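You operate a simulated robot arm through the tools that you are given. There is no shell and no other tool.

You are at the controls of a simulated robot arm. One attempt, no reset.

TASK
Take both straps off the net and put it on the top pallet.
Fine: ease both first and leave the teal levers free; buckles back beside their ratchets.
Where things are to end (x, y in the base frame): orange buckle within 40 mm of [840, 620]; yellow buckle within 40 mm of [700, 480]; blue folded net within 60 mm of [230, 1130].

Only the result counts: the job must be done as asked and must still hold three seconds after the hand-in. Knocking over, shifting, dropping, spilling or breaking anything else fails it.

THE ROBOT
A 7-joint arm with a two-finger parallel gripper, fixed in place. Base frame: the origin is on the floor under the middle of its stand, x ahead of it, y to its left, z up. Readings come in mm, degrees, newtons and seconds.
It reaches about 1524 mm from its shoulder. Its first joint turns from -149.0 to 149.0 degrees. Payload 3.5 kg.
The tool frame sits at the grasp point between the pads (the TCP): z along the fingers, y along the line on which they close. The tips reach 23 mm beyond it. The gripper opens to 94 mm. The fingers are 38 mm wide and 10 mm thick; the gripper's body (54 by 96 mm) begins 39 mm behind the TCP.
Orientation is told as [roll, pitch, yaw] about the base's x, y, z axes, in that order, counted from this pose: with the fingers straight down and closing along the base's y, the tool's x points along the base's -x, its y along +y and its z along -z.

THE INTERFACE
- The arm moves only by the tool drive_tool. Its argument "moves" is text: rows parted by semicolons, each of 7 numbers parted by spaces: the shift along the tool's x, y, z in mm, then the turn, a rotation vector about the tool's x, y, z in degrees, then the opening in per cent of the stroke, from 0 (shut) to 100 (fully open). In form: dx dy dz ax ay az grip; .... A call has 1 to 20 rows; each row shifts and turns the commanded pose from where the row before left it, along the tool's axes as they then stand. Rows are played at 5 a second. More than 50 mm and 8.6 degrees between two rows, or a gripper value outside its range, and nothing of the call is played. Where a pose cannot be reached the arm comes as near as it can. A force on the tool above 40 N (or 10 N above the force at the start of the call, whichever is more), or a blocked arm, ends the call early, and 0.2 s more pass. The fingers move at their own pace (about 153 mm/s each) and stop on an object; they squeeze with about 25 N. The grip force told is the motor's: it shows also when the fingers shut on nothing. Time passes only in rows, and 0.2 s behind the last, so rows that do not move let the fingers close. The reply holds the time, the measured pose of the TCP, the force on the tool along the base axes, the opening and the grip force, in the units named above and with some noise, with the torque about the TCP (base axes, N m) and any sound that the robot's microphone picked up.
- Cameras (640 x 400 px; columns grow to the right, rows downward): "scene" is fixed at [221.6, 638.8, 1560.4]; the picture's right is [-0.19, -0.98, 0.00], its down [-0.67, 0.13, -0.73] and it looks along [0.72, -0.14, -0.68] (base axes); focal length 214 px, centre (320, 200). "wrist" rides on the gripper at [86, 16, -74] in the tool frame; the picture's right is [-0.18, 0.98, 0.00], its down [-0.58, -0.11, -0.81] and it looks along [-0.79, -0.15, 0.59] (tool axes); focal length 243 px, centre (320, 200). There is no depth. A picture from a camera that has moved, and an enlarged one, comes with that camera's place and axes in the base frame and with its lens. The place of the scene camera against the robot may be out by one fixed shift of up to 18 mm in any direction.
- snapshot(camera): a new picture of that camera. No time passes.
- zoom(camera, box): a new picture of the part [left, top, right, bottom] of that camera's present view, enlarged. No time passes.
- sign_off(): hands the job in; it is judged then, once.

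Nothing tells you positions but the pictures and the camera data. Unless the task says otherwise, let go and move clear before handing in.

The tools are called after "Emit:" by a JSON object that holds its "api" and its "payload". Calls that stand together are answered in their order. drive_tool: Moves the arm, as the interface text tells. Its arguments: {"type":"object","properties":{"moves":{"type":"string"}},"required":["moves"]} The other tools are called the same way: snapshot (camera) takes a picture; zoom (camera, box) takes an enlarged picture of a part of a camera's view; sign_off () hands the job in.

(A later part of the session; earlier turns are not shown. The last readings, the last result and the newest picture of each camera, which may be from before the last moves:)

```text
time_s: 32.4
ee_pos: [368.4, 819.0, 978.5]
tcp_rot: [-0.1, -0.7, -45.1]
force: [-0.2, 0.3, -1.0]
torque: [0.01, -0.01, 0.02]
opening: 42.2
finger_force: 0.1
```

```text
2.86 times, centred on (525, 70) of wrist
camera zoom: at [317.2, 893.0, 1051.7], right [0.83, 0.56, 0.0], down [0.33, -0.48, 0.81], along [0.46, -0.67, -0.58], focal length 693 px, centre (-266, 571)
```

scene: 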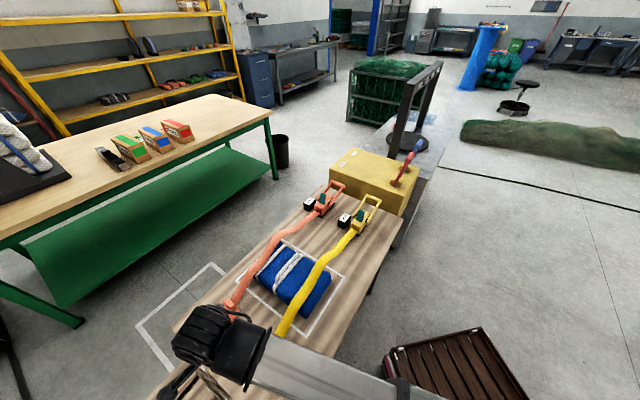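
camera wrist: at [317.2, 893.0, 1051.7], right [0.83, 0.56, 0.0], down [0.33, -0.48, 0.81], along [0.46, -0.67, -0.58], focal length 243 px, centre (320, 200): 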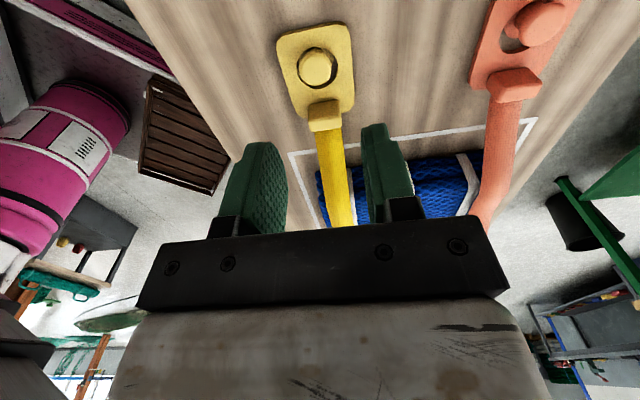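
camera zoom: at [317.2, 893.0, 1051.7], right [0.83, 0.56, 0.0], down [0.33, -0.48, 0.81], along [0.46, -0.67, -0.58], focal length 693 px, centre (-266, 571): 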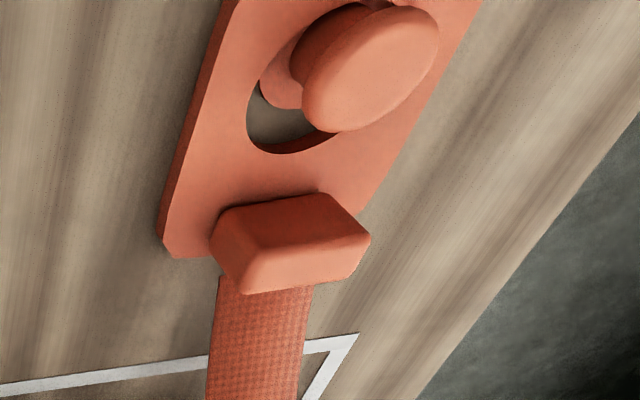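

From this view I measure the yellow plate's hole (R≈20 mm) centred near s=-290 and the peg head (r≈15 mm) about 10 mm nearer — so the plate must slide ~10 mm away from the ratchet, then lift. The tab (≈31 mm wide) is around (418, 757); I'll move above it.

Emit:
{"api": "drive_tool", "payload": {"moves": "-26 -2.8 20 0.5 0.5 0 70; -26 -2.8 20 0 0 0 70; -26 -2.8 20 0 0 0 70; 0 0 18 0 0 0 70; 0 0 0 0 0 0 70"}}

Emit:
{"api": "snapshot", "payload": {"camera": "wrist"}}

Emit:
{"api": "zoom", "payload": {"camera": "wrist", "box": [220, 0, 420, 200]}}

```text
time_s: 33.6
ee_pos: [415.8, 758.8, 899.8]
tcp_rot: [-0.5, -0.2, -44.9]
force: [0.1, -0.4, -0.5]
torque: [-0.01, 0.02, 0.01]
opening: 65.8
finger_force: 0.0
```

```text
taken
camera wrist: at [364.9, 831.9, 974.0], right [0.83, 0.56, -0.01], down [0.34, -0.48, 0.81], along [0.45, -0.67, -0.59], focal length 243 px, centre (320, 200)
```

wrist: 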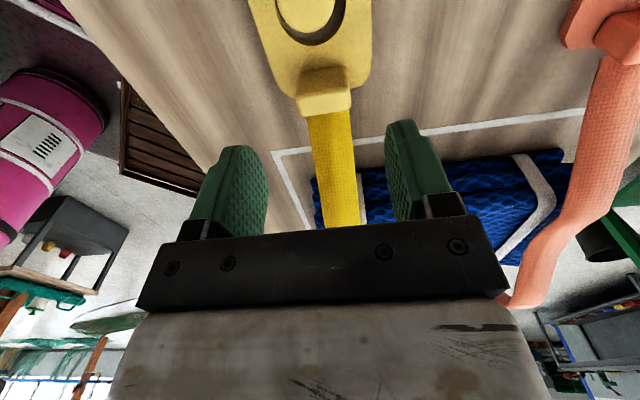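

```text
2.00 times, centred on (320, 100) of wrist
camera zoom: at [364.9, 831.9, 974.0], right [0.83, 0.56, -0.01], down [0.34, -0.48, 0.81], along [0.45, -0.67, -0.59], focal length 485 px, centre (320, 400)
```

zoom: 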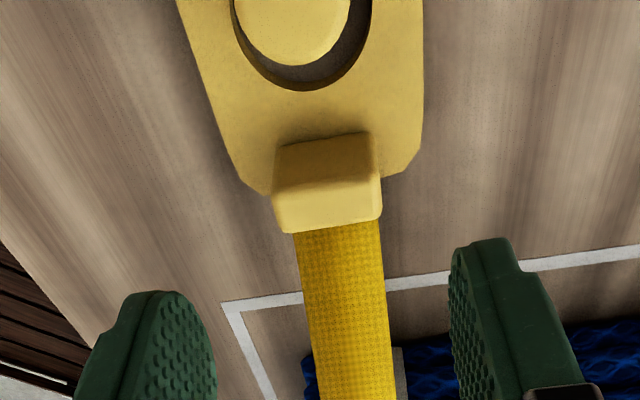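

The tab is seen between the fingers. I'll sidestep 60 mm to get a proper baseline for its height.

Emit:
{"api": "drive_tool", "payload": {"moves": "0 -30 0 -0.5 0.2 0 70; 0 -30 0 0 0 0 70; 0 0 0 0 0 0 70"}}

Emit:
{"api": "zoom", "payload": {"camera": "wrist", "box": [260, 0, 460, 200]}}

```text
time_s: 34.4
ee_pos: [373.1, 717.0, 898.7]
tcp_rot: [0.0, 0.0, -45.0]
force: [-0.2, -0.3, -0.5]
torque: [0.03, -0.05, 0.03]
opening: 65.8
finger_force: 0.1
```

```text
2.00 times, centred on (360, 100) of wrist
camera zoom: at [323.1, 789.4, 974.3], right [0.83, 0.56, 0.0], down [0.33, -0.49, 0.81], along [0.45, -0.67, -0.59], focal length 485 px, centre (240, 400)
```

zoom: 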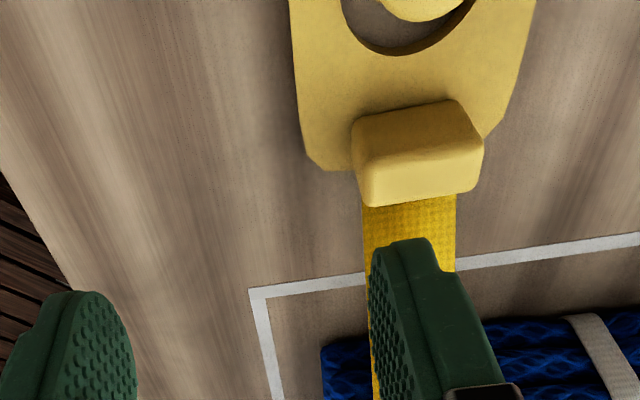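

I get tab top ≈ 821, plate top ≈ 795, table ≈ 785, tab centre ≈ (418, 756). I'll return above it and descend so the tips stop a few mm above the plate, on both sides of the tab.

Emit:
{"api": "drive_tool", "payload": {"moves": "-2 30 0 0 0 0 70; -2 30 0 0 0 0 70; 0 0 20 0 0 0 70; 0 0 20 0 0 0 70; 0 0 15 0 0 0 70; 0 0 10 0 0 0 70; 0 0 0 0 0 0 70"}}

Emit:
{"api": "snapshot", "payload": {"camera": "wrist"}}

Emit:
{"api": "zoom", "payload": {"camera": "wrist", "box": [200, 20, 440, 230]}}

```text
time_s: 36.0
ee_pos: [417.3, 755.2, 835.0]
tcp_rot: [-0.1, 0.1, -45.0]
force: [-0.7, 0.0, 0.4]
torque: [0.01, 0.0, 0.0]
opening: 66.0
finger_force: 0.1
```

```text
taken
camera wrist: at [367.1, 827.8, 910.6], right [0.83, 0.56, 0.0], down [0.33, -0.49, 0.81], along [0.45, -0.67, -0.59], focal length 243 px, centre (320, 200)
```

wrist: 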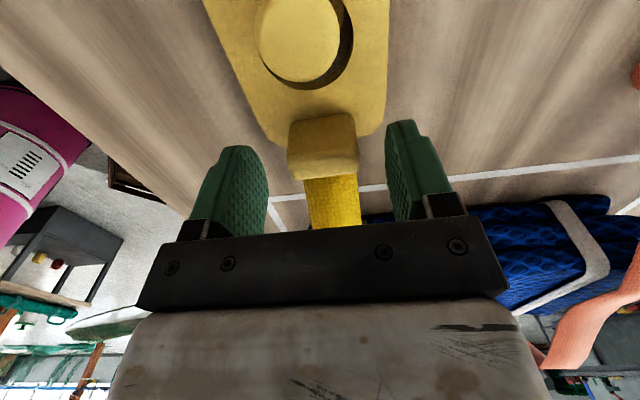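

```text
1.90 times, centred on (320, 125) of wrist
camera zoom: at [367.1, 827.8, 910.6], right [0.83, 0.56, 0.0], down [0.33, -0.49, 0.81], along [0.45, -0.67, -0.59], focal length 462 px, centre (320, 343)
```

zoom: 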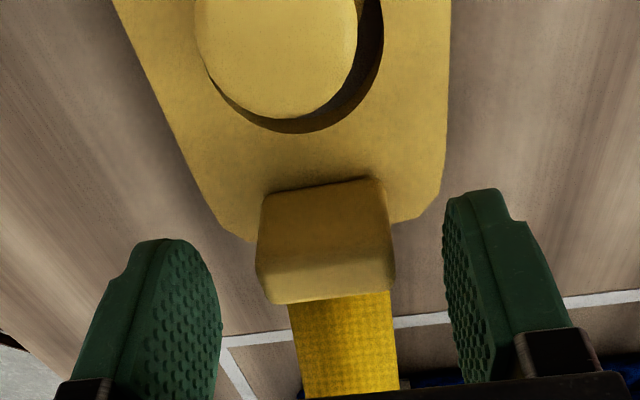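

The tab is centred between the fingers. I'll lower another 9 mm and close on the tab.

Emit:
{"api": "drive_tool", "payload": {"moves": "0 0 5 0 0 0 70; 0 0 4 0 0 0 70; 0 0 0 0 0 0 40; 0 0 0 0 0 0 0; 0 0 0 0 0 0 0; 0 0 0 0 0 0 0"}}

Emit:
{"api": "snapshot", "payload": {"camera": "wrist"}}

```text
time_s: 37.4
ee_pos: [416.7, 755.8, 826.5]
tcp_rot: [0.0, 0.0, -45.0]
force: [-0.7, -0.8, -0.6]
torque: [0.04, -0.05, 0.01]
opening: 37.8
finger_force: 25.4
```

```text
taken
camera wrist: at [367.7, 827.6, 901.8], right [0.83, 0.56, 0.0], down [0.33, -0.49, 0.81], along [0.45, -0.67, -0.59], focal length 243 px, centre (320, 200)
```

wrist: 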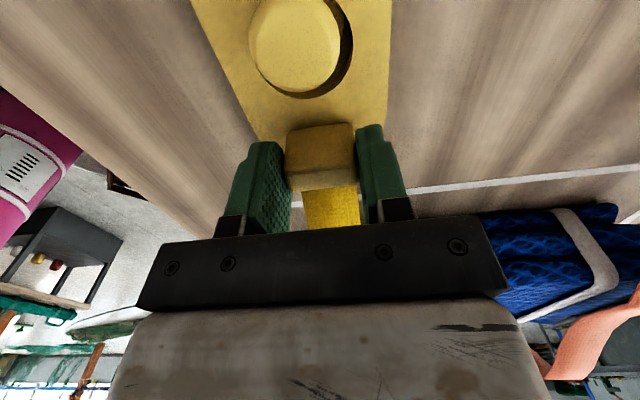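

Gripped: 37.8 mm opening with 25 N. Now I'll slide the buckle about 11 mm away from the ratchet to centre its hole on the peg head.

Emit:
{"api": "drive_tool", "payload": {"moves": "3 0 0 0 0 0 0; 3 0 0 0 0 0 0; 3 0 0 0 0 0 0; 2 0 0 0 0 0 0; 0 0 0 0 0 0 0"}}

Emit:
{"api": "snapshot", "payload": {"camera": "wrist"}}

```text
time_s: 38.6
ee_pos: [409.8, 762.6, 827.1]
tcp_rot: [0.0, 0.0, -45.2]
force: [5.3, -5.2, 16.1]
torque: [-0.19, -0.18, 0.02]
opening: 38.0
finger_force: 25.1
```

```text
taken
camera wrist: at [360.2, 835.1, 901.6], right [0.83, 0.56, 0.0], down [0.33, -0.49, 0.81], along [0.45, -0.67, -0.59], focal length 243 px, centre (320, 200)
```

wrist: 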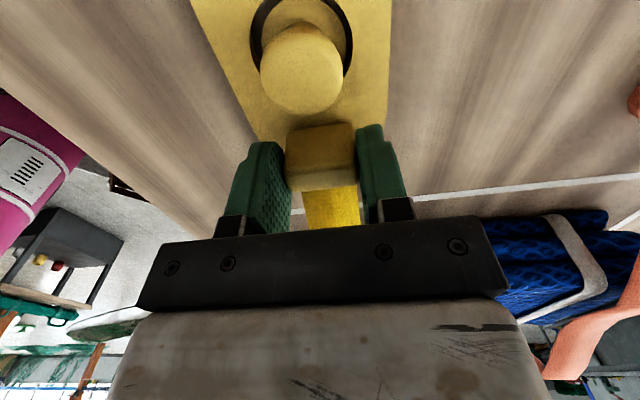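

The head is now nearly centred in the hole (about 2 mm left). I'll finish that and start a slow lift, watching the force for snagging.

Emit:
{"api": "drive_tool", "payload": {"moves": "2 0 0 0 0 0 0; 0 0 -3 0 0 0 0; 0 0 -3 0 0 0 0; 0 0 -3 0 0 0 0; 0 0 -3 0 0 0 0"}}

Emit:
{"api": "snapshot", "payload": {"camera": "wrist"}}

```text
time_s: 39.8
ee_pos: [409.1, 764.5, 837.1]
tcp_rot: [0.0, -0.1, -44.9]
force: [-0.4, 0.1, -0.5]
torque: [-0.02, -0.03, 0.02]
opening: 37.8
finger_force: 24.8
```

```text
taken
camera wrist: at [358.7, 836.8, 912.7], right [0.83, 0.56, 0.0], down [0.33, -0.49, 0.81], along [0.45, -0.67, -0.59], focal length 243 px, centre (320, 200)
```

wrist: 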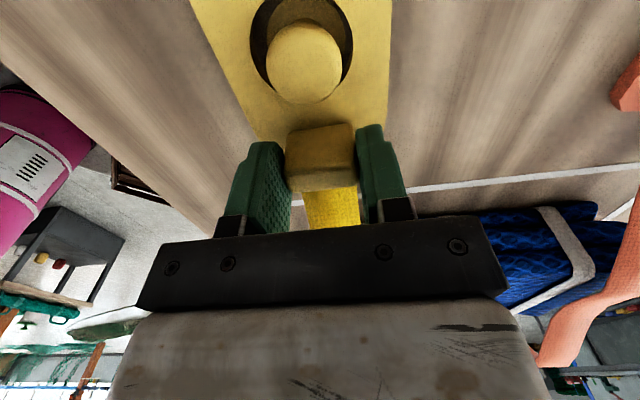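

It lifted 11 mm freely with the plate held. I'll keep lifting to clear the peg head.

Emit:
{"api": "drive_tool", "payload": {"moves": "0 0 -5 0 0 0 0; 0 0 -5 0 0 0 0; 0 0 -5 0 0 0 0; 0 0 -5 0 0 0 0; 0 0 -5 0 0 0 0; 0 0 -5 0 0 0 0"}}

Emit:
{"api": "snapshot", "payload": {"camera": "wrist"}}

Emit:
{"api": "snapshot", "payload": {"camera": "scene"}}

```text
time_s: 41.2
ee_pos: [408.5, 764.0, 868.2]
tcp_rot: [0.0, 0.0, -45.0]
force: [0.9, 0.3, -1.0]
torque: [-0.03, -0.02, 0.02]
opening: 37.8
finger_force: 24.9
```

```text
taken
camera wrist: at [358.7, 836.5, 943.4], right [0.83, 0.56, 0.0], down [0.33, -0.49, 0.81], along [0.45, -0.67, -0.59], focal length 243 px, centre (320, 200)
```

wrist: 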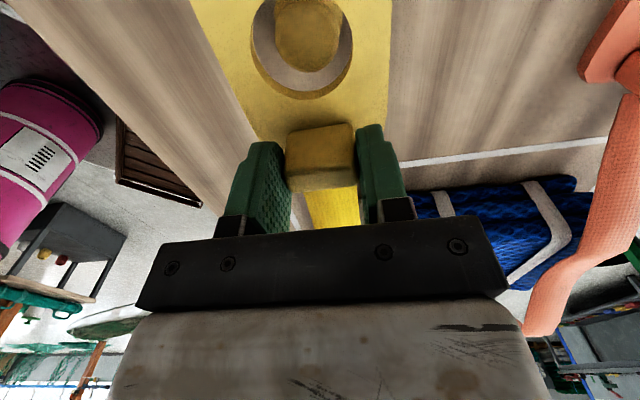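

```text
taken
```

scene: 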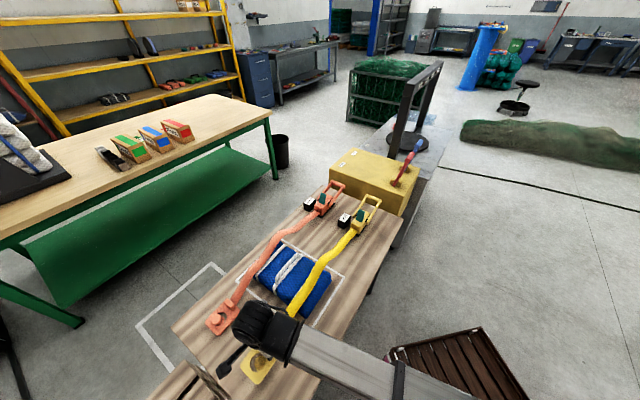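

The plate is above the peg head with no snag. I'll raise it well clear and carry it along the strap line toward its ratchet.

Emit:
{"api": "drive_tool", "payload": {"moves": "0 0 -15 0 0 0 0; 0 0 -20 0 0 0 0; 0 0 -25 0 0 0 0; -30 0.5 -5 0 0 0 0; -40 0.5 0 0 0 0 0; -40 0.5 0 0 0 0 0; -40 0.5 0 0 0 0 0; -40 0.5 0 0 0 0 0"}}

Emit:
{"api": "snapshot", "payload": {"camera": "wrist"}}

Emit:
{"api": "snapshot", "payload": {"camera": "scene"}}

```text
time_s: 43.0
ee_pos: [545.9, 631.8, 931.3]
tcp_rot: [-0.1, 0.0, -45.0]
force: [0.0, -0.2, -2.3]
torque: [-0.02, 0.0, 0.0]
opening: 37.6
finger_force: 25.2
```

```text
taken
camera wrist: at [496.8, 704.8, 1007.4], right [0.82, 0.57, 0.0], down [0.34, -0.49, 0.81], along [0.46, -0.66, -0.59], focal length 243 px, centre (320, 200)
```

wrist: 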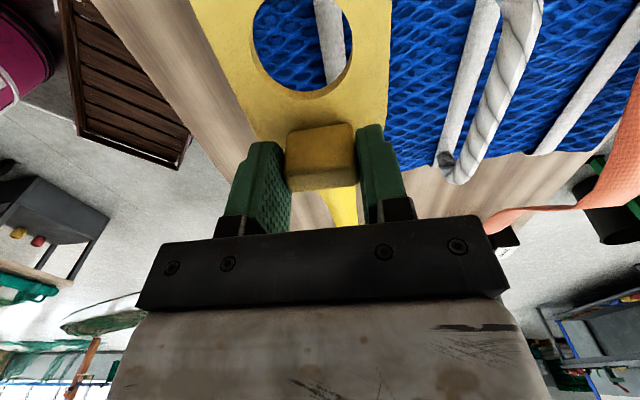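

```text
taken
```

scene: 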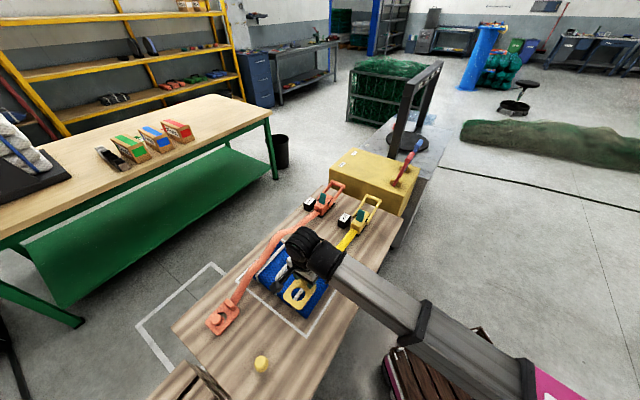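

Carrying well over the net. I'll continue to above the drop spot near (721, 458).

Emit:
{"api": "drive_tool", "payload": {"moves": "-41 0.3 0 0 0 0 0; -41 0.3 0 0 0 0 0; -41 0.3 0 0 0 0 0; -41 0.3 0 0 0 0 0; -41 0.3 0 0 0 0 0; -41 0.3 0 0 0 0 0; 0 0 0 0 0 0 0"}}

Emit:
{"api": "snapshot", "payload": {"camera": "wrist"}}

Emit:
{"api": "snapshot", "payload": {"camera": "scene"}}

```text
time_s: 44.6
ee_pos: [720.9, 461.9, 930.2]
tcp_rot: [-0.1, 0.1, -44.9]
force: [0.1, 0.5, -2.1]
torque: [-0.01, -0.05, -0.02]
opening: 37.3
finger_force: 25.3
```

```text
taken
camera wrist: at [671.3, 533.3, 1006.2], right [0.83, 0.56, 0.0], down [0.33, -0.49, 0.81], along [0.45, -0.67, -0.59], focal length 243 px, centre (320, 200)
```

wrist: 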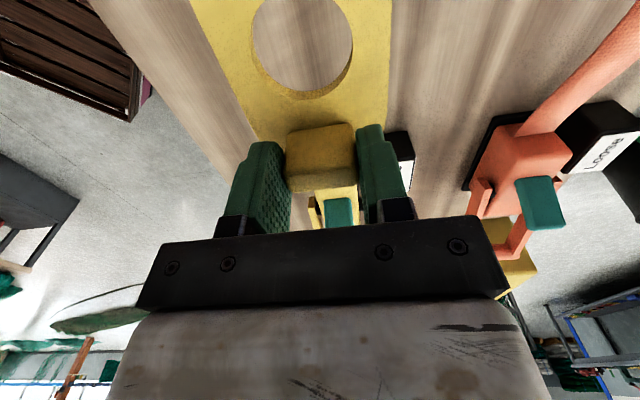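

```text
taken
```

scene: 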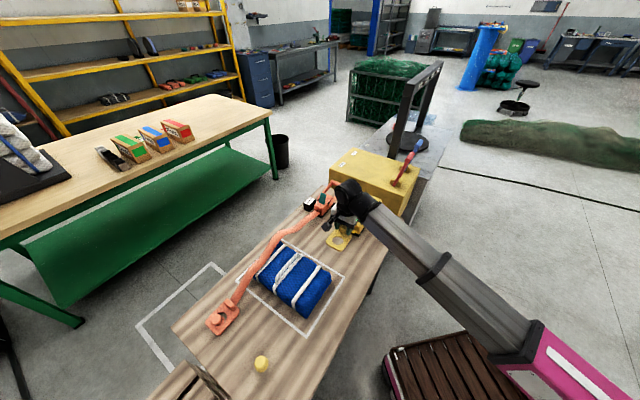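

Above the spot: TCP (721, 462). I'll lower it gently to the table height where I gripped it.

Emit:
{"api": "drive_tool", "payload": {"moves": "0 0 20 0 0 0 0; 0 0 20 0 0 0 0; 0 0 20 0 0 0 0; 0 0 20 0 0 0 0; 0 0 10 0 0 0 0; 0 0 5 0 0 0 0; 0 0 4 0 0 0 0; 0 0 2 0 0 0 0; 0 0 0 0 0 0 0"}}

Emit:
{"api": "snapshot", "payload": {"camera": "wrist"}}

```text
time_s: 46.6
ee_pos: [718.6, 458.6, 832.2]
tcp_rot: [0.0, 0.0, -45.0]
force: [0.8, 0.2, -2.1]
torque: [-0.05, 0.01, 0.0]
opening: 37.8
finger_force: 24.4
```

```text
taken
camera wrist: at [669.5, 531.3, 906.5], right [0.83, 0.56, 0.0], down [0.33, -0.49, 0.81], along [0.45, -0.67, -0.59], focal length 243 px, centre (320, 200)
```

wrist: 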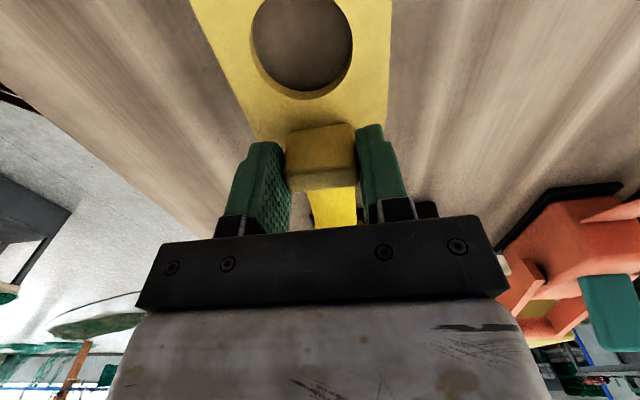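

It still hangs (−2 N). I'll lower by small steps until it rests.

Emit:
{"api": "drive_tool", "payload": {"moves": "0 0 2 0 0 0 0; 0 0 2 0 0 0 0; 0 0 1.5 0 0 0 0; 0 0 0 0 0 0 0"}}

```text
time_s: 47.6
ee_pos: [719.7, 460.6, 826.1]
tcp_rot: [0.0, -0.1, -45.0]
force: [-0.1, -0.2, -0.3]
torque: [-0.01, -0.02, 0.02]
opening: 37.7
finger_force: 25.3
```

It's resting on the table now (force near zero). I'll open the fingers and rise straight up.

Emit:
{"api": "drive_tool", "payload": {"moves": "0 0 0 0 0 0 60; 0 0 0 0 0 0 70; 0 0 -10 0 0 0 70; 0 0 -20 0 0 0 70; 0 0 -30 0 0 0 70; 0 0 -30 0 0 0 70; 0 0 0 0 0 0 70"}}

Emit:
{"api": "snapshot", "payload": {"camera": "wrist"}}

Emit:
{"api": "snapshot", "payload": {"camera": "scene"}}

```text
time_s: 49.2
ee_pos: [720.8, 459.5, 916.1]
tcp_rot: [0.0, 0.0, -45.0]
force: [-0.9, 0.0, 0.0]
torque: [-0.02, -0.03, 0.03]
opening: 65.9
finger_force: 0.1
```

```text
taken
camera wrist: at [670.5, 532.5, 992.1], right [0.83, 0.56, 0.0], down [0.33, -0.49, 0.81], along [0.45, -0.67, -0.59], focal length 243 px, centre (320, 200)
```

wrist: 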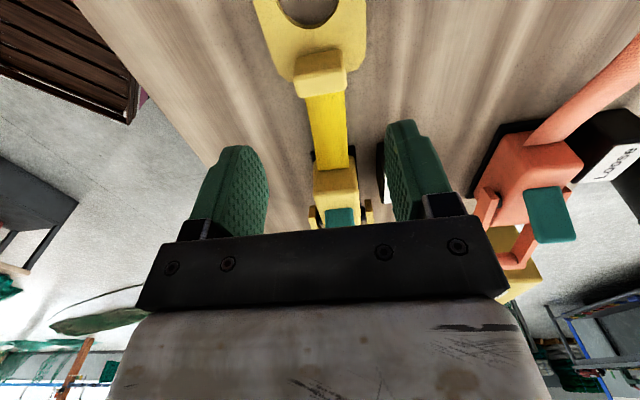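

```text
taken
```

scene: 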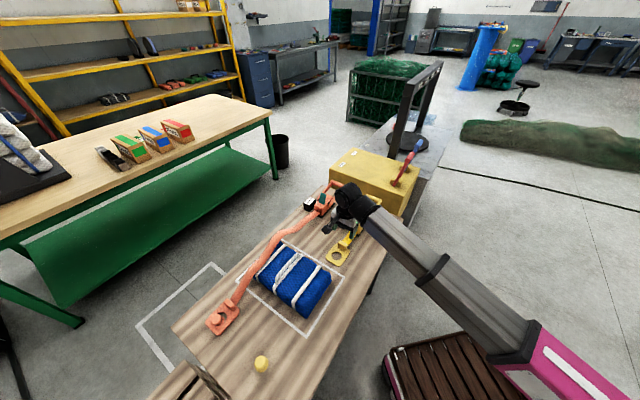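

The yellow buckle lies flat with its strap running straight to the ratchet and the lever clear. Now I'll go over to the orange buckle, expected with its tab near (557, 901).

Emit:
{"api": "drive_tool", "payload": {"moves": "0 0 -40 0 0 0 70; 42.8 19.6 0 0 0 0 70; 42.8 19.6 0 0 0 0 70; 42.8 19.6 0 0 0 0 70; 42.8 19.6 0 0 0 0 70; 42.8 19.6 0 0 0 0 70; 42.8 19.6 0 0 0 0 70; 42.8 19.6 0 0 0 0 70; 42.8 19.6 0 0 0 0 70; 42.8 19.6 0 0 0 0 70; 42.8 19.6 0 0 0 0 70; 0 0 25 0 0 0 70; 0 0 25 0 0 0 70; 0 0 0 0 0 0 70"}}

Emit:
{"api": "snapshot", "payload": {"camera": "wrist"}}

Emit:
{"api": "zoom", "payload": {"camera": "wrist", "box": [220, 0, 420, 200]}}

```text
time_s: 52.2
ee_pos: [556.6, 901.0, 905.8]
tcp_rot: [0.0, 0.0, -45.1]
force: [-0.1, -0.2, 0.4]
torque: [-0.02, -0.01, 0.0]
opening: 66.0
finger_force: 0.0
```

```text
taken
camera wrist: at [506.4, 973.4, 981.0], right [0.83, 0.56, 0.0], down [0.33, -0.49, 0.81], along [0.45, -0.67, -0.59], focal length 243 px, centre (320, 200)
```

wrist: 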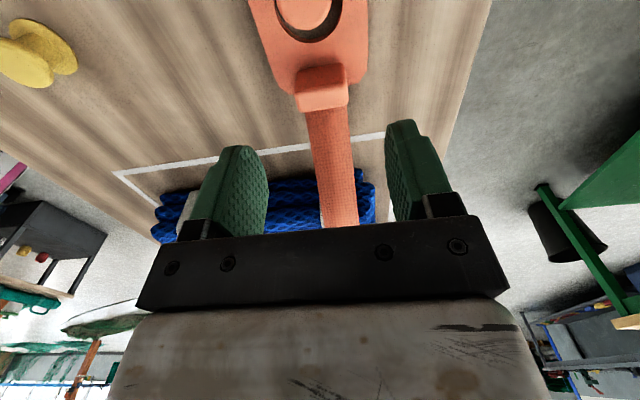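

```text
2.00 times, centred on (320, 100) of wrist
camera zoom: at [506.4, 973.4, 981.0], right [0.83, 0.56, 0.0], down [0.33, -0.49, 0.81], along [0.45, -0.67, -0.59], focal length 485 px, centre (320, 400)
```

zoom: 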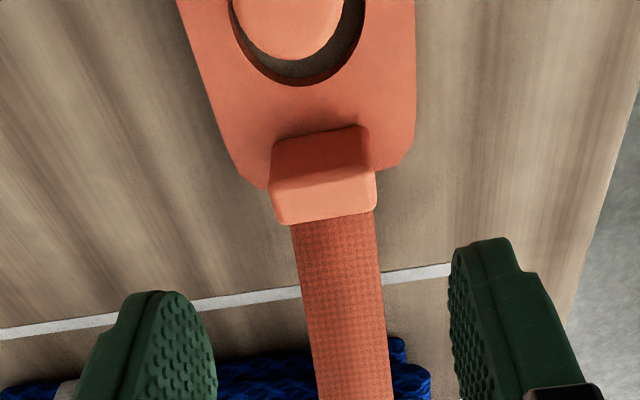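

The orange buckle is in the same configuration: tab centre s ≈ -238, c ≈ 1030. I'll descend to the same height as for yellow, check, then close.

Emit:
{"api": "drive_tool", "payload": {"moves": "-5 -0.7 20 0 0 0 70; 0 0 20 0 0 0 70; 0 0 20 0 0 0 70; 0 0 10 0 0 0 70; 0 0 5 0 0 0 70; 0 0 4 0 0 0 70; 0 0 0 0 0 0 70"}}

Emit:
{"api": "snapshot", "payload": {"camera": "wrist"}}

```text
time_s: 53.8
ee_pos: [559.2, 896.9, 826.7]
tcp_rot: [0.0, 0.0, -45.0]
force: [1.3, 0.1, 0.6]
torque: [0.04, 0.0, 0.02]
opening: 65.8
finger_force: 0.1
```

```text
taken
camera wrist: at [509.5, 968.9, 902.5], right [0.83, 0.56, 0.0], down [0.33, -0.49, 0.81], along [0.45, -0.67, -0.59], focal length 243 px, centre (320, 200)
```

wrist: 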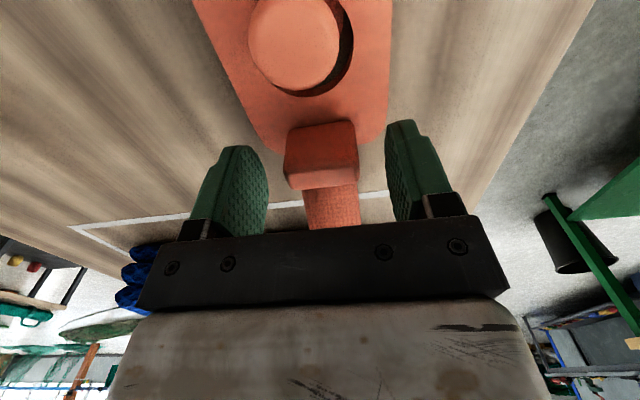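

The geometry matches the yellow grip. I'll close on the tab and slide the buckle about 11–12 mm away from the ratchet.

Emit:
{"api": "drive_tool", "payload": {"moves": "0 0 0 0 0 0 40; 0 0 0 0 0 0 0; 0 0 0 0 0 0 0; 0 0 0 0 0 0 0; 3 0 0 0 0 0 0; 3 0 0 0 0 0 0; 3 0 0 0 0 0 0; 2.5 0 0 0 0 0 0; 0 0 0 0 0 0 0"}}

Emit:
{"api": "snapshot", "payload": {"camera": "wrist"}}

```text
time_s: 55.8
ee_pos: [551.6, 904.6, 827.8]
tcp_rot: [0.0, -0.1, -45.0]
force: [-0.1, -0.6, -0.3]
torque: [-0.04, -0.04, -0.01]
opening: 37.9
finger_force: 24.9
```

```text
taken
camera wrist: at [500.8, 977.5, 902.6], right [0.83, 0.56, 0.0], down [0.33, -0.49, 0.81], along [0.45, -0.67, -0.59], focal length 243 px, centre (320, 200)
```

wrist: 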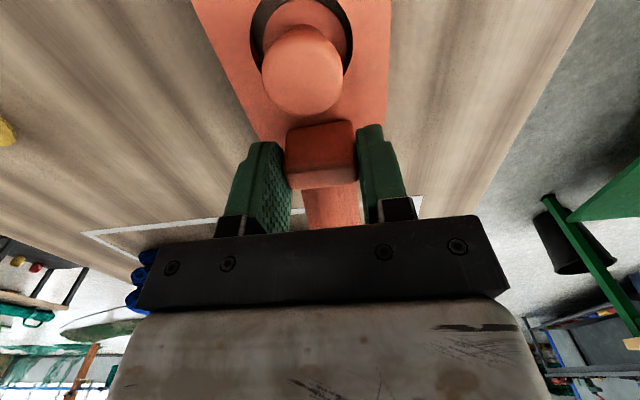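

Aligned just like the yellow one. I'll lift slowly, watching force.

Emit:
{"api": "drive_tool", "payload": {"moves": "0.5 0 -3 0 0 0 0; 0 0 -3 0 0 0 0; 0 0 -3 0 0 0 0; 0 0 -3 0 0 0 0; 0 0 -5 0 0 0 0; 0 0 -5 0 0 0 0; 0 0 -5 0 0 0 0; 0 0 -5 0 0 0 0; 0 0 -5 0 0 0 0; 0 0 -5 0 0 0 0"}}

Emit:
{"api": "snapshot", "payload": {"camera": "wrist"}}

```text
time_s: 58.0
ee_pos: [551.4, 905.1, 869.3]
tcp_rot: [0.1, 0.1, -45.0]
force: [0.1, 0.8, -1.5]
torque: [-0.03, -0.04, 0.02]
opening: 37.7
finger_force: 25.0
```

```text
taken
camera wrist: at [500.8, 977.7, 944.0], right [0.83, 0.56, 0.0], down [0.33, -0.49, 0.81], along [0.45, -0.67, -0.59], focal length 243 px, centre (320, 200)
```

wrist: 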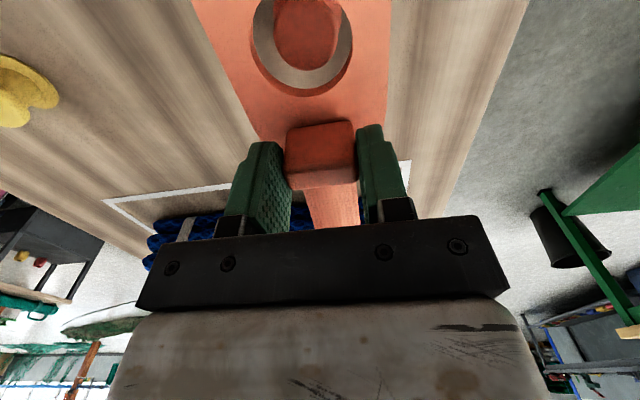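

The orange buckle is free of its peg. I'll raise it and carry it along its strap line to above (860, 599).

Emit:
{"api": "drive_tool", "payload": {"moves": "0 0 -15 0 0 0 0; 0 0 -20 0 0 0 0; 0 0 -25 0 0 0 0; -30 0.2 -3 0 0 0 0; -40.5 0.2 0 0 0 0 0; -40.5 0.2 0 0 0 0 0; -40.5 0.2 0 0 0 0 0; -40.5 0.2 0 0 0 0 0; -40.5 0.2 0 0 0 0 0; -40.5 0.2 0 0 0 0 0; -40.5 0.2 0 0 0 0 0; -40.5 0.2 0 0 0 0 0; -40.5 0.2 0 0 0 0 0; -40.5 0.2 0 0 0 0 0; 0 0 0 0 0 0 0"}}

Emit:
{"api": "snapshot", "payload": {"camera": "wrist"}}

Emit:
{"api": "snapshot", "payload": {"camera": "scene"}}

```text
time_s: 61.2
ee_pos: [860.1, 599.6, 934.0]
tcp_rot: [-0.1, 0.1, -44.9]
force: [-0.4, 0.8, -0.6]
torque: [-0.02, -0.03, 0.02]
opening: 37.7
finger_force: 24.8
```

```text
taken
camera wrist: at [809.4, 671.4, 1008.1], right [0.83, 0.56, 0.0], down [0.33, -0.49, 0.81], along [0.45, -0.67, -0.59], focal length 243 px, centre (320, 200)
```

wrist: 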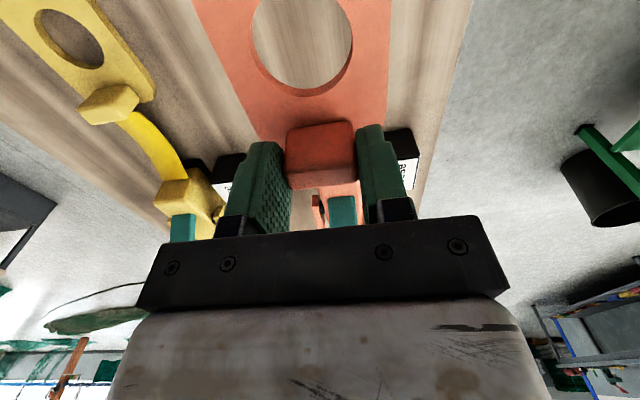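

```text
taken
```

scene: 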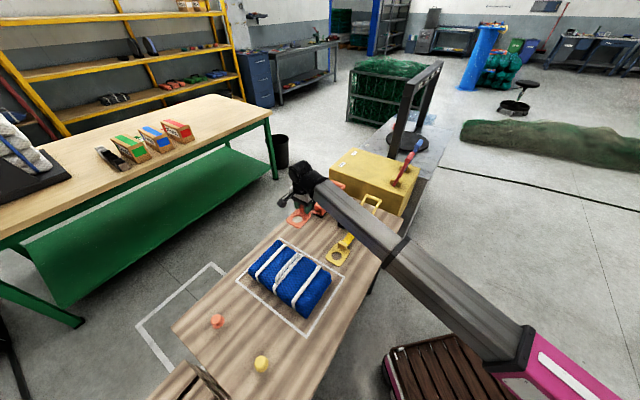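

Above its spot. Lowering gently to the table.

Emit:
{"api": "drive_tool", "payload": {"moves": "0 0 20 0 0 0 0; 0 0 20 0 0 0 0; 0 0 20 0 0 0 0; 0 0 20 0 0 0 0; 0 0 10 0 0 0 0; 0 0 6 0 0 0 0; 0 0 4 0 0 0 0; 0 0 3 0 0 0 0; 0 0 2 0 0 0 0; 0 0 1.5 0 0 0 0; 0 0 0 0 0 0 0"}}

```text
time_s: 63.6
ee_pos: [860.2, 598.7, 827.3]
tcp_rot: [0.0, 0.0, -45.1]
force: [0.3, -1.8, 18.7]
torque: [-0.06, 0.0, 0.0]
opening: 38.0
finger_force: 24.5
```

It's on the table (19 N of contact). I'll ease up a hair, open, and rise.

Emit:
{"api": "drive_tool", "payload": {"moves": "0 0 -1 0 0 0 0; 0 0 0 0 0 0 60; 0 0 0 0 0 0 70; 0 0 -10 0 0 0 70; 0 0 -20 0 0 0 70; 0 0 -30 0 0 0 70; 0 0 -40 0 0 0 70; 0 0 0 0 0 0 70"}}

Emit:
{"api": "snapshot", "payload": {"camera": "wrist"}}

Emit:
{"api": "snapshot", "payload": {"camera": "scene"}}

```text
time_s: 65.4
ee_pos: [858.4, 596.5, 926.2]
tcp_rot: [0.0, 0.1, -45.0]
force: [0.0, -0.1, 0.3]
torque: [0.02, 0.01, 0.04]
opening: 65.8
finger_force: 0.0
```

```text
taken
camera wrist: at [808.7, 668.2, 1002.2], right [0.83, 0.56, 0.0], down [0.33, -0.49, 0.81], along [0.45, -0.67, -0.59], focal length 243 px, centre (320, 200)
```

wrist: 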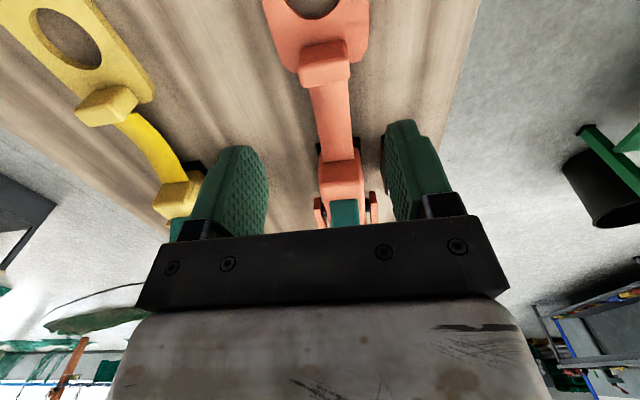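

```text
taken
```

scene: 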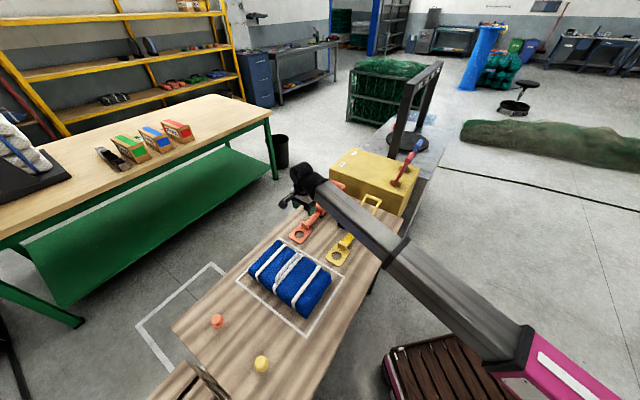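

Both buckles are down in front of their ratchets. Next is the net with its white rope handle; I'll go above it (about (594, 688)) to look at the handle.

Emit:
{"api": "drive_tool", "payload": {"moves": "0 0 -30 0 0 0 70; 0 0 -25 0 0 0 70; 42 -20.3 0 0 0 0 70; 42 -20.3 0 0 0 0 70; 42 -20.3 0 0 0 0 70; 42 -20.3 0 0 0 0 70; 42 -20.3 0 0 0 0 70; 42 -20.3 0 0 0 0 70; 0 0 0 0 0 0 70"}}

Emit:
{"api": "snapshot", "payload": {"camera": "wrist"}}

Emit:
{"api": "snapshot", "payload": {"camera": "scene"}}

```text
time_s: 67.4
ee_pos: [595.9, 689.9, 982.2]
tcp_rot: [0.0, -0.1, -45.1]
force: [-0.4, 0.1, 0.4]
torque: [0.03, -0.01, -0.02]
opening: 65.6
finger_force: 0.0
```

```text
taken
camera wrist: at [545.8, 762.1, 1058.0], right [0.83, 0.56, 0.0], down [0.33, -0.49, 0.81], along [0.45, -0.67, -0.59], focal length 243 px, centre (320, 200)
```

wrist: 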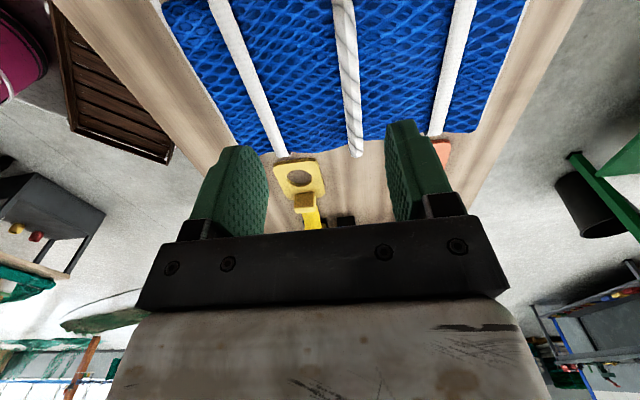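

```text
taken
```

scene: 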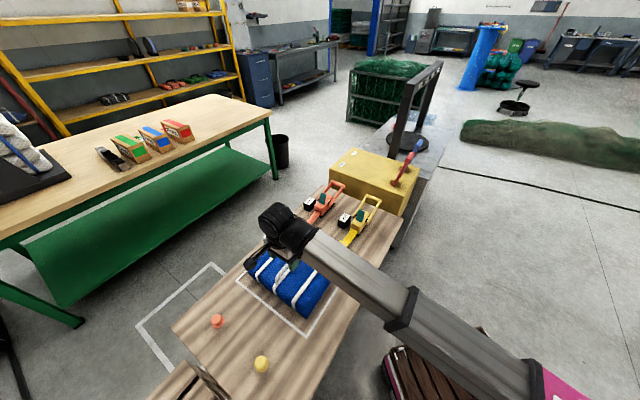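

The rope runs along the strap direction over the net's centre. I'll back up toward the near side to see the whole handle.

Emit:
{"api": "drive_tool", "payload": {"moves": "40 0 0 0 0 0 70; 40 0 0 0 0 0 70; 40 0 0 0 0 0 70; 0 0 0 0 0 0 70"}}

Emit:
{"api": "snapshot", "payload": {"camera": "wrist"}}

Emit:
{"api": "zoom", "payload": {"camera": "wrist", "box": [200, 0, 440, 200]}}

```text
time_s: 68.4
ee_pos: [509.8, 777.6, 979.3]
tcp_rot: [0.0, 0.0, -45.1]
force: [0.2, -0.7, -0.1]
torque: [0.0, -0.01, 0.01]
opening: 65.8
finger_force: 0.0
```

```text
taken
camera wrist: at [459.4, 850.2, 1055.1], right [0.83, 0.56, 0.0], down [0.33, -0.49, 0.81], along [0.45, -0.67, -0.59], focal length 243 px, centre (320, 200)
```

wrist: 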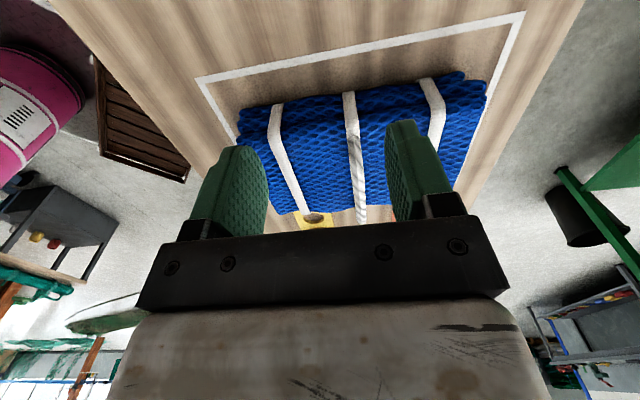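

```text
2.00 times, centred on (320, 100) of wrist
camera zoom: at [459.4, 850.2, 1055.1], right [0.83, 0.56, 0.0], down [0.33, -0.49, 0.81], along [0.45, -0.67, -0.59], focal length 485 px, centre (320, 400)
```

zoom: 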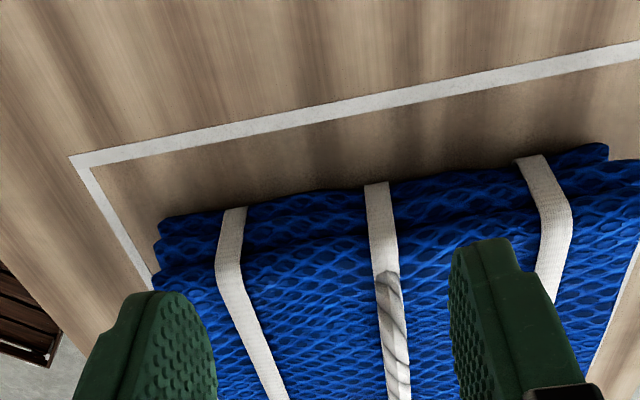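

Emit:
{"api": "zoom", "payload": {"camera": "scene", "box": [230, 220, 350, 340]}}

Emit:
{"api": "drive_tool", "payload": {"moves": "-30 0 0 0 0 0 70; -30 0 0 0 0 0 70; 0 0 0 0 0 0 70"}}

Emit:
{"api": "zoom", "payload": {"camera": "wrist", "box": [200, 0, 440, 200]}}

```text
3.33 times, centred on (290, 280) of scene
camera zoom: at [221.6, 638.8, 1560.4], right [-0.19, -0.98, 0.0], down [-0.67, 0.13, -0.73], along [0.72, -0.14, -0.68], focal length 715 px, centre (420, -67)
```

zoom: 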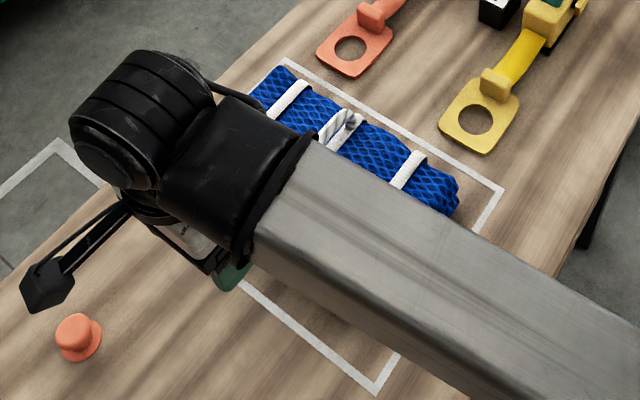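

```text
time_s: 69.2
ee_pos: [554.9, 734.1, 980.6]
tcp_rot: [0.0, 0.0, -45.0]
force: [0.4, -0.5, -0.7]
torque: [0.01, 0.0, 0.02]
opening: 65.8
finger_force: 0.0
```

```text
2.00 times, centred on (320, 100) of wrist
camera zoom: at [504.7, 806.5, 1055.6], right [0.83, 0.56, 0.0], down [0.33, -0.49, 0.81], along [0.45, -0.67, -0.59], focal length 485 px, centre (320, 400)
```

zoom: 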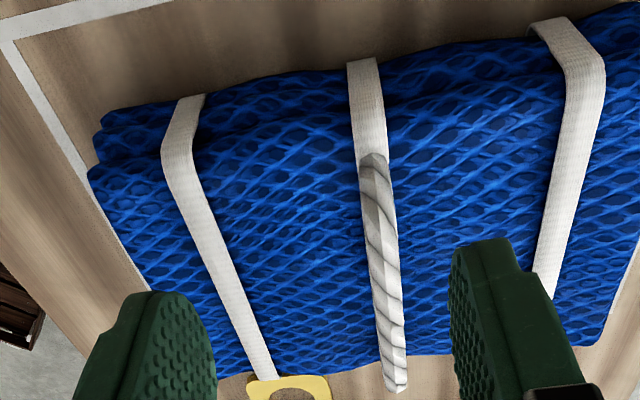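

The rope handle runs from about s=-103 (z≈846) to s≈16 (z≈881) at c≈930 — likely an arch. I'll take a side view (yaw +45°) to find its crown and the space under it.

Emit:
{"api": "drive_tool", "payload": {"moves": "-33 -20 0 0 0 0 100; -33 -20 0 0 0 0 100; -34 -20 0 0 0 0 100; 0 0 0 0 0 -8.2 100; 0 0 0 0 0 -8.2 100; 0 0 0 0 0 -8.2 100; 0 0 0 0 0 -8.2 100; 0 0 0 0 0 -8.2 100; 0 0 0 0 0 -8.2 100; 0 0 0 0 0 -8.2 100; 0 0 0 0 0 -8.2 100; 0 0 0 0 0 -8.2 100; 0 0 0 0 0 -8.2 100; 0 0 0 0 0 -8 100; 0 0 25 0 0 0 100; 0 0 25 0 0 0 100; 0 0 0 0 0 0 100"}}

Emit:
{"api": "snapshot", "payload": {"camera": "wrist"}}

Emit:
{"api": "zoom", "payload": {"camera": "wrist", "box": [200, 60, 440, 240]}}

```text
time_s: 72.8
ee_pos: [580.9, 622.7, 931.2]
tcp_rot: [0.0, -0.1, 45.0]
force: [0.6, 0.3, 0.4]
torque: [-0.05, 0.01, -0.01]
opening: 93.9
finger_force: 0.0
```

```text
taken
camera wrist: at [509.0, 572.0, 1007.0], right [-0.56, 0.83, 0.0], down [0.49, 0.33, 0.81], along [0.67, 0.46, -0.59], focal length 243 px, centre (320, 200)
```

wrist: 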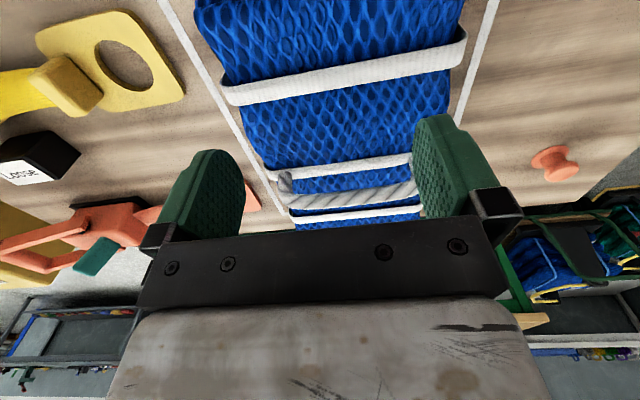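

```text
2.22 times, centred on (320, 150) of wrist
camera zoom: at [509.0, 572.0, 1007.0], right [-0.56, 0.83, 0.0], down [0.49, 0.33, 0.81], along [0.67, 0.46, -0.59], focal length 539 px, centre (320, 311)
```

zoom: 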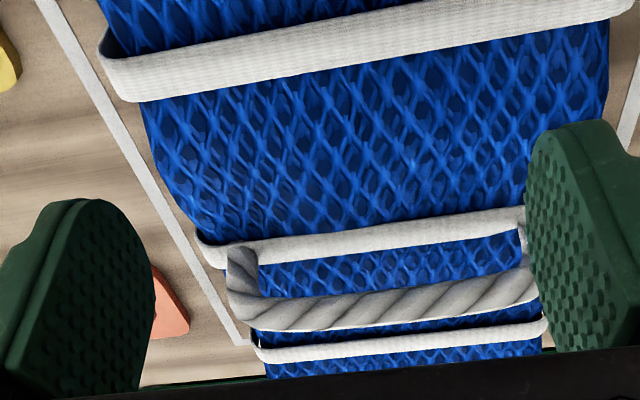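

The handle is a bail: posts at s≈-98 and s≈20, a horizontal bar centred near (629, 686) at z≈885 with about 30 mm of free space beneath. Before grabbing it, I'll inspect the pallet stack around (230, 1130).

Emit:
{"api": "drive_tool", "payload": {"moves": "4 45.5 -30 0 0 0 100; 4 45.5 -30 0 0 0 100; 4 45.5 -8 0 0 0 100; 4 45.5 0 0 0 0 100; 4 45.5 0 0 0 0 100; 4 45.5 0 0 0 0 100; 4 45.5 0 0 0 0 100; 4 45.5 0 0 0 0 100; 4 45.5 0 0 0 0 100; 4 45.5 0 0 0 0 100; 0 0 0 0 0 -7.5 100; 0 0 0 0 0 -7.5 100; 0 0 0 0 0 -7.5 100; 0 0 0 0 0 -7.5 100; 0 0 0 0 0 -7.5 100; 0 0 0 0 0 -7.5 100; 0 0 0 0 0 0 100"}}

Emit:
{"api": "snapshot", "payload": {"camera": "wrist"}}

Emit:
{"api": "snapshot", "payload": {"camera": "scene"}}

```text
refused: row 1 steps farther than a row can; nothing moved
```

```text
taken
camera wrist: at [509.0, 572.0, 1007.0], right [-0.56, 0.83, 0.0], down [0.49, 0.33, 0.81], along [0.67, 0.46, -0.59], focal length 243 px, centre (320, 200)
```

wrist: 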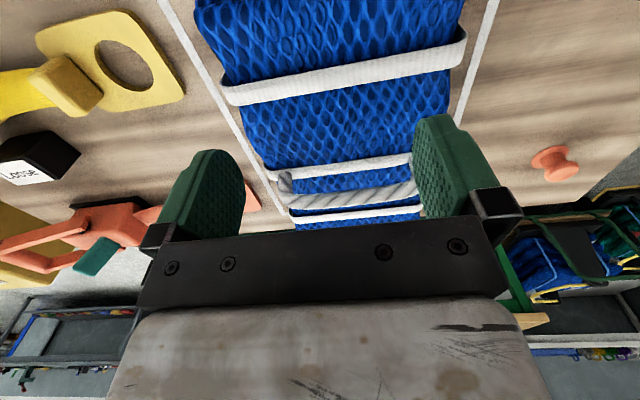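

```text
taken
```

scene: 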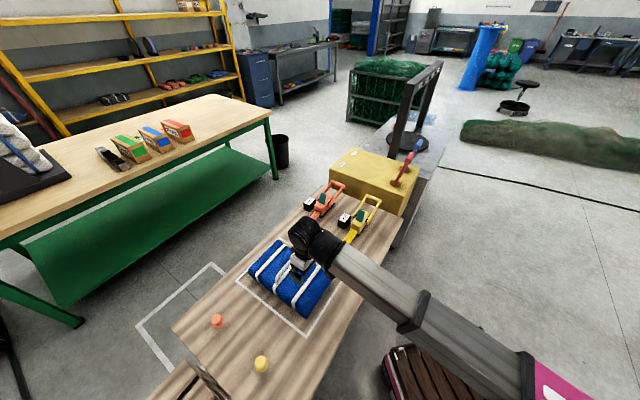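

The step was too long, so nothing moved. I'll resend with the rise split out from the sideways steps.

Emit:
{"api": "drive_tool", "payload": {"moves": "0 0 -35 0 0 0 100; 0 0 -35 0 0 0 100; 4 45.5 0 0 0 0 100; 4 45.5 0 0 0 0 100; 4 45.5 0 0 0 0 100; 4 45.5 0 0 0 0 100; 4 45.5 0 0 0 0 100; 4 45.5 0 0 0 0 100; 4 45.5 0 0 0 0 100; 4 45.5 0 0 0 0 100; 4 45.5 0 0 0 0 100; 4 45.5 0 0 0 0 100; 0 0 0 0 0 -7.5 100; 0 0 0 0 0 -7.5 100; 0 0 0 0 0 -7.5 100; 0 0 0 0 0 -7.5 100; 0 0 0 0 0 -7.5 100; 0 0 0 0 0 -7.5 100; 0 0 0 0 0 0 100"}}

Emit:
{"api": "snapshot", "payload": {"camera": "wrist"}}

Emit:
{"api": "snapshot", "payload": {"camera": "scene"}}

```text
time_s: 76.8
ee_pos: [231.7, 913.5, 1003.8]
tcp_rot: [0.0, 0.1, 90.0]
force: [-0.6, -0.3, 0.2]
torque: [0.04, 0.0, -0.02]
opening: 94.0
finger_force: 0.0
```

```text
taken
camera wrist: at [214.7, 827.5, 1077.7], right [-0.98, 0.18, 0.0], down [0.11, 0.58, 0.81], along [0.15, 0.79, -0.59], focal length 243 px, centre (320, 200)
```

wrist: 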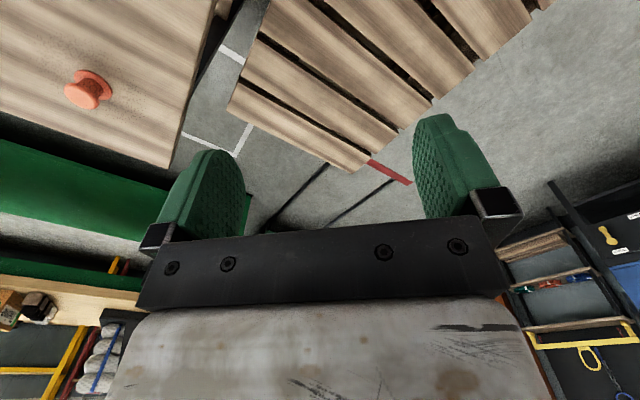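

```text
taken
```

scene: 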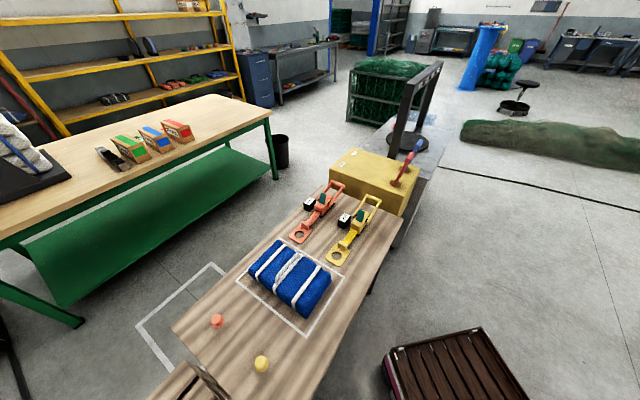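

The pallet's slatted top is visible but runs out of frame. I'll shift for a second view to get its height and extents.

Emit:
{"api": "drive_tool", "payload": {"moves": "10 35 0 0 0 0 100; 10 35 0 0 0 0 100; 10 35 0 0 0 0 100; 0 0 0 0 0 0 100"}}

Emit:
{"api": "snapshot", "payload": {"camera": "wrist"}}

```text
time_s: 77.8
ee_pos: [126.2, 883.9, 999.8]
tcp_rot: [0.0, 0.1, 89.9]
force: [-0.2, 0.0, 0.4]
torque: [0.0, 0.02, 0.01]
opening: 93.9
finger_force: 0.0
```

```text
taken
camera wrist: at [109.4, 797.2, 1075.7], right [-0.98, 0.18, 0.0], down [0.11, 0.58, 0.81], along [0.15, 0.79, -0.59], focal length 243 px, centre (320, 200)
```

wrist: 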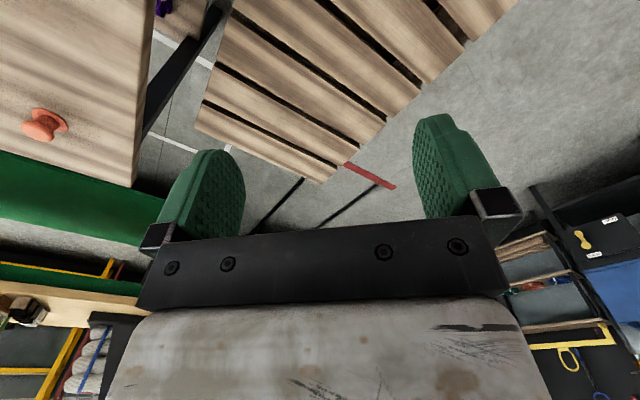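

Emit:
{"api": "zoom", "payload": {"camera": "wrist", "box": [160, 0, 480, 200]}}

Emit:
{"api": "zoom", "payload": {"camera": "scene", "box": [120, 340, 320, 400]}}

```text
2.00 times, centred on (320, 100) of wrist
camera zoom: at [109.4, 797.2, 1075.7], right [-0.98, 0.18, 0.0], down [0.11, 0.58, 0.81], along [0.15, 0.79, -0.59], focal length 485 px, centre (320, 400)
```

zoom: 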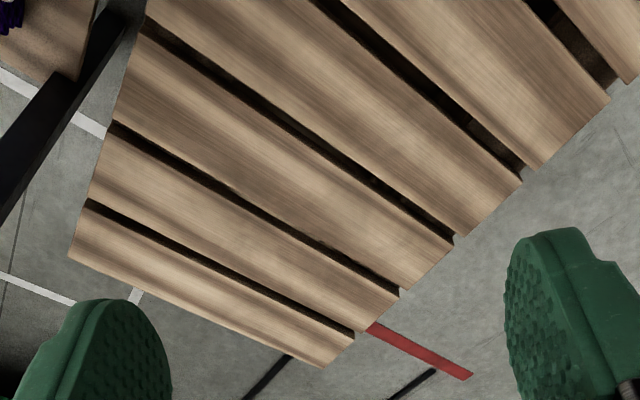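

```text
3.20 times, centred on (220, 370) of scene
camera zoom: at [221.6, 638.8, 1560.4], right [-0.19, -0.98, 0.0], down [-0.67, 0.13, -0.73], along [0.72, -0.14, -0.68], focal length 686 px, centre (640, -344)
```

zoom: 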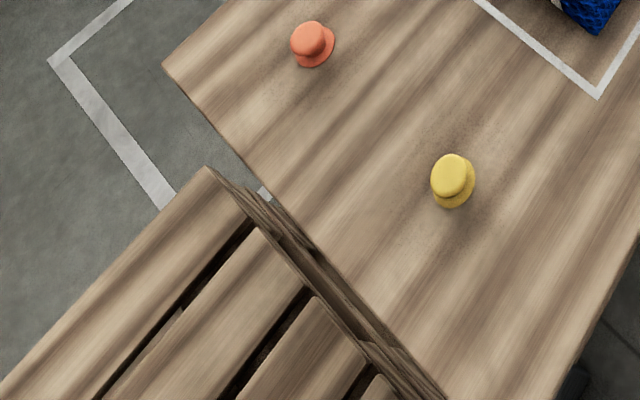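

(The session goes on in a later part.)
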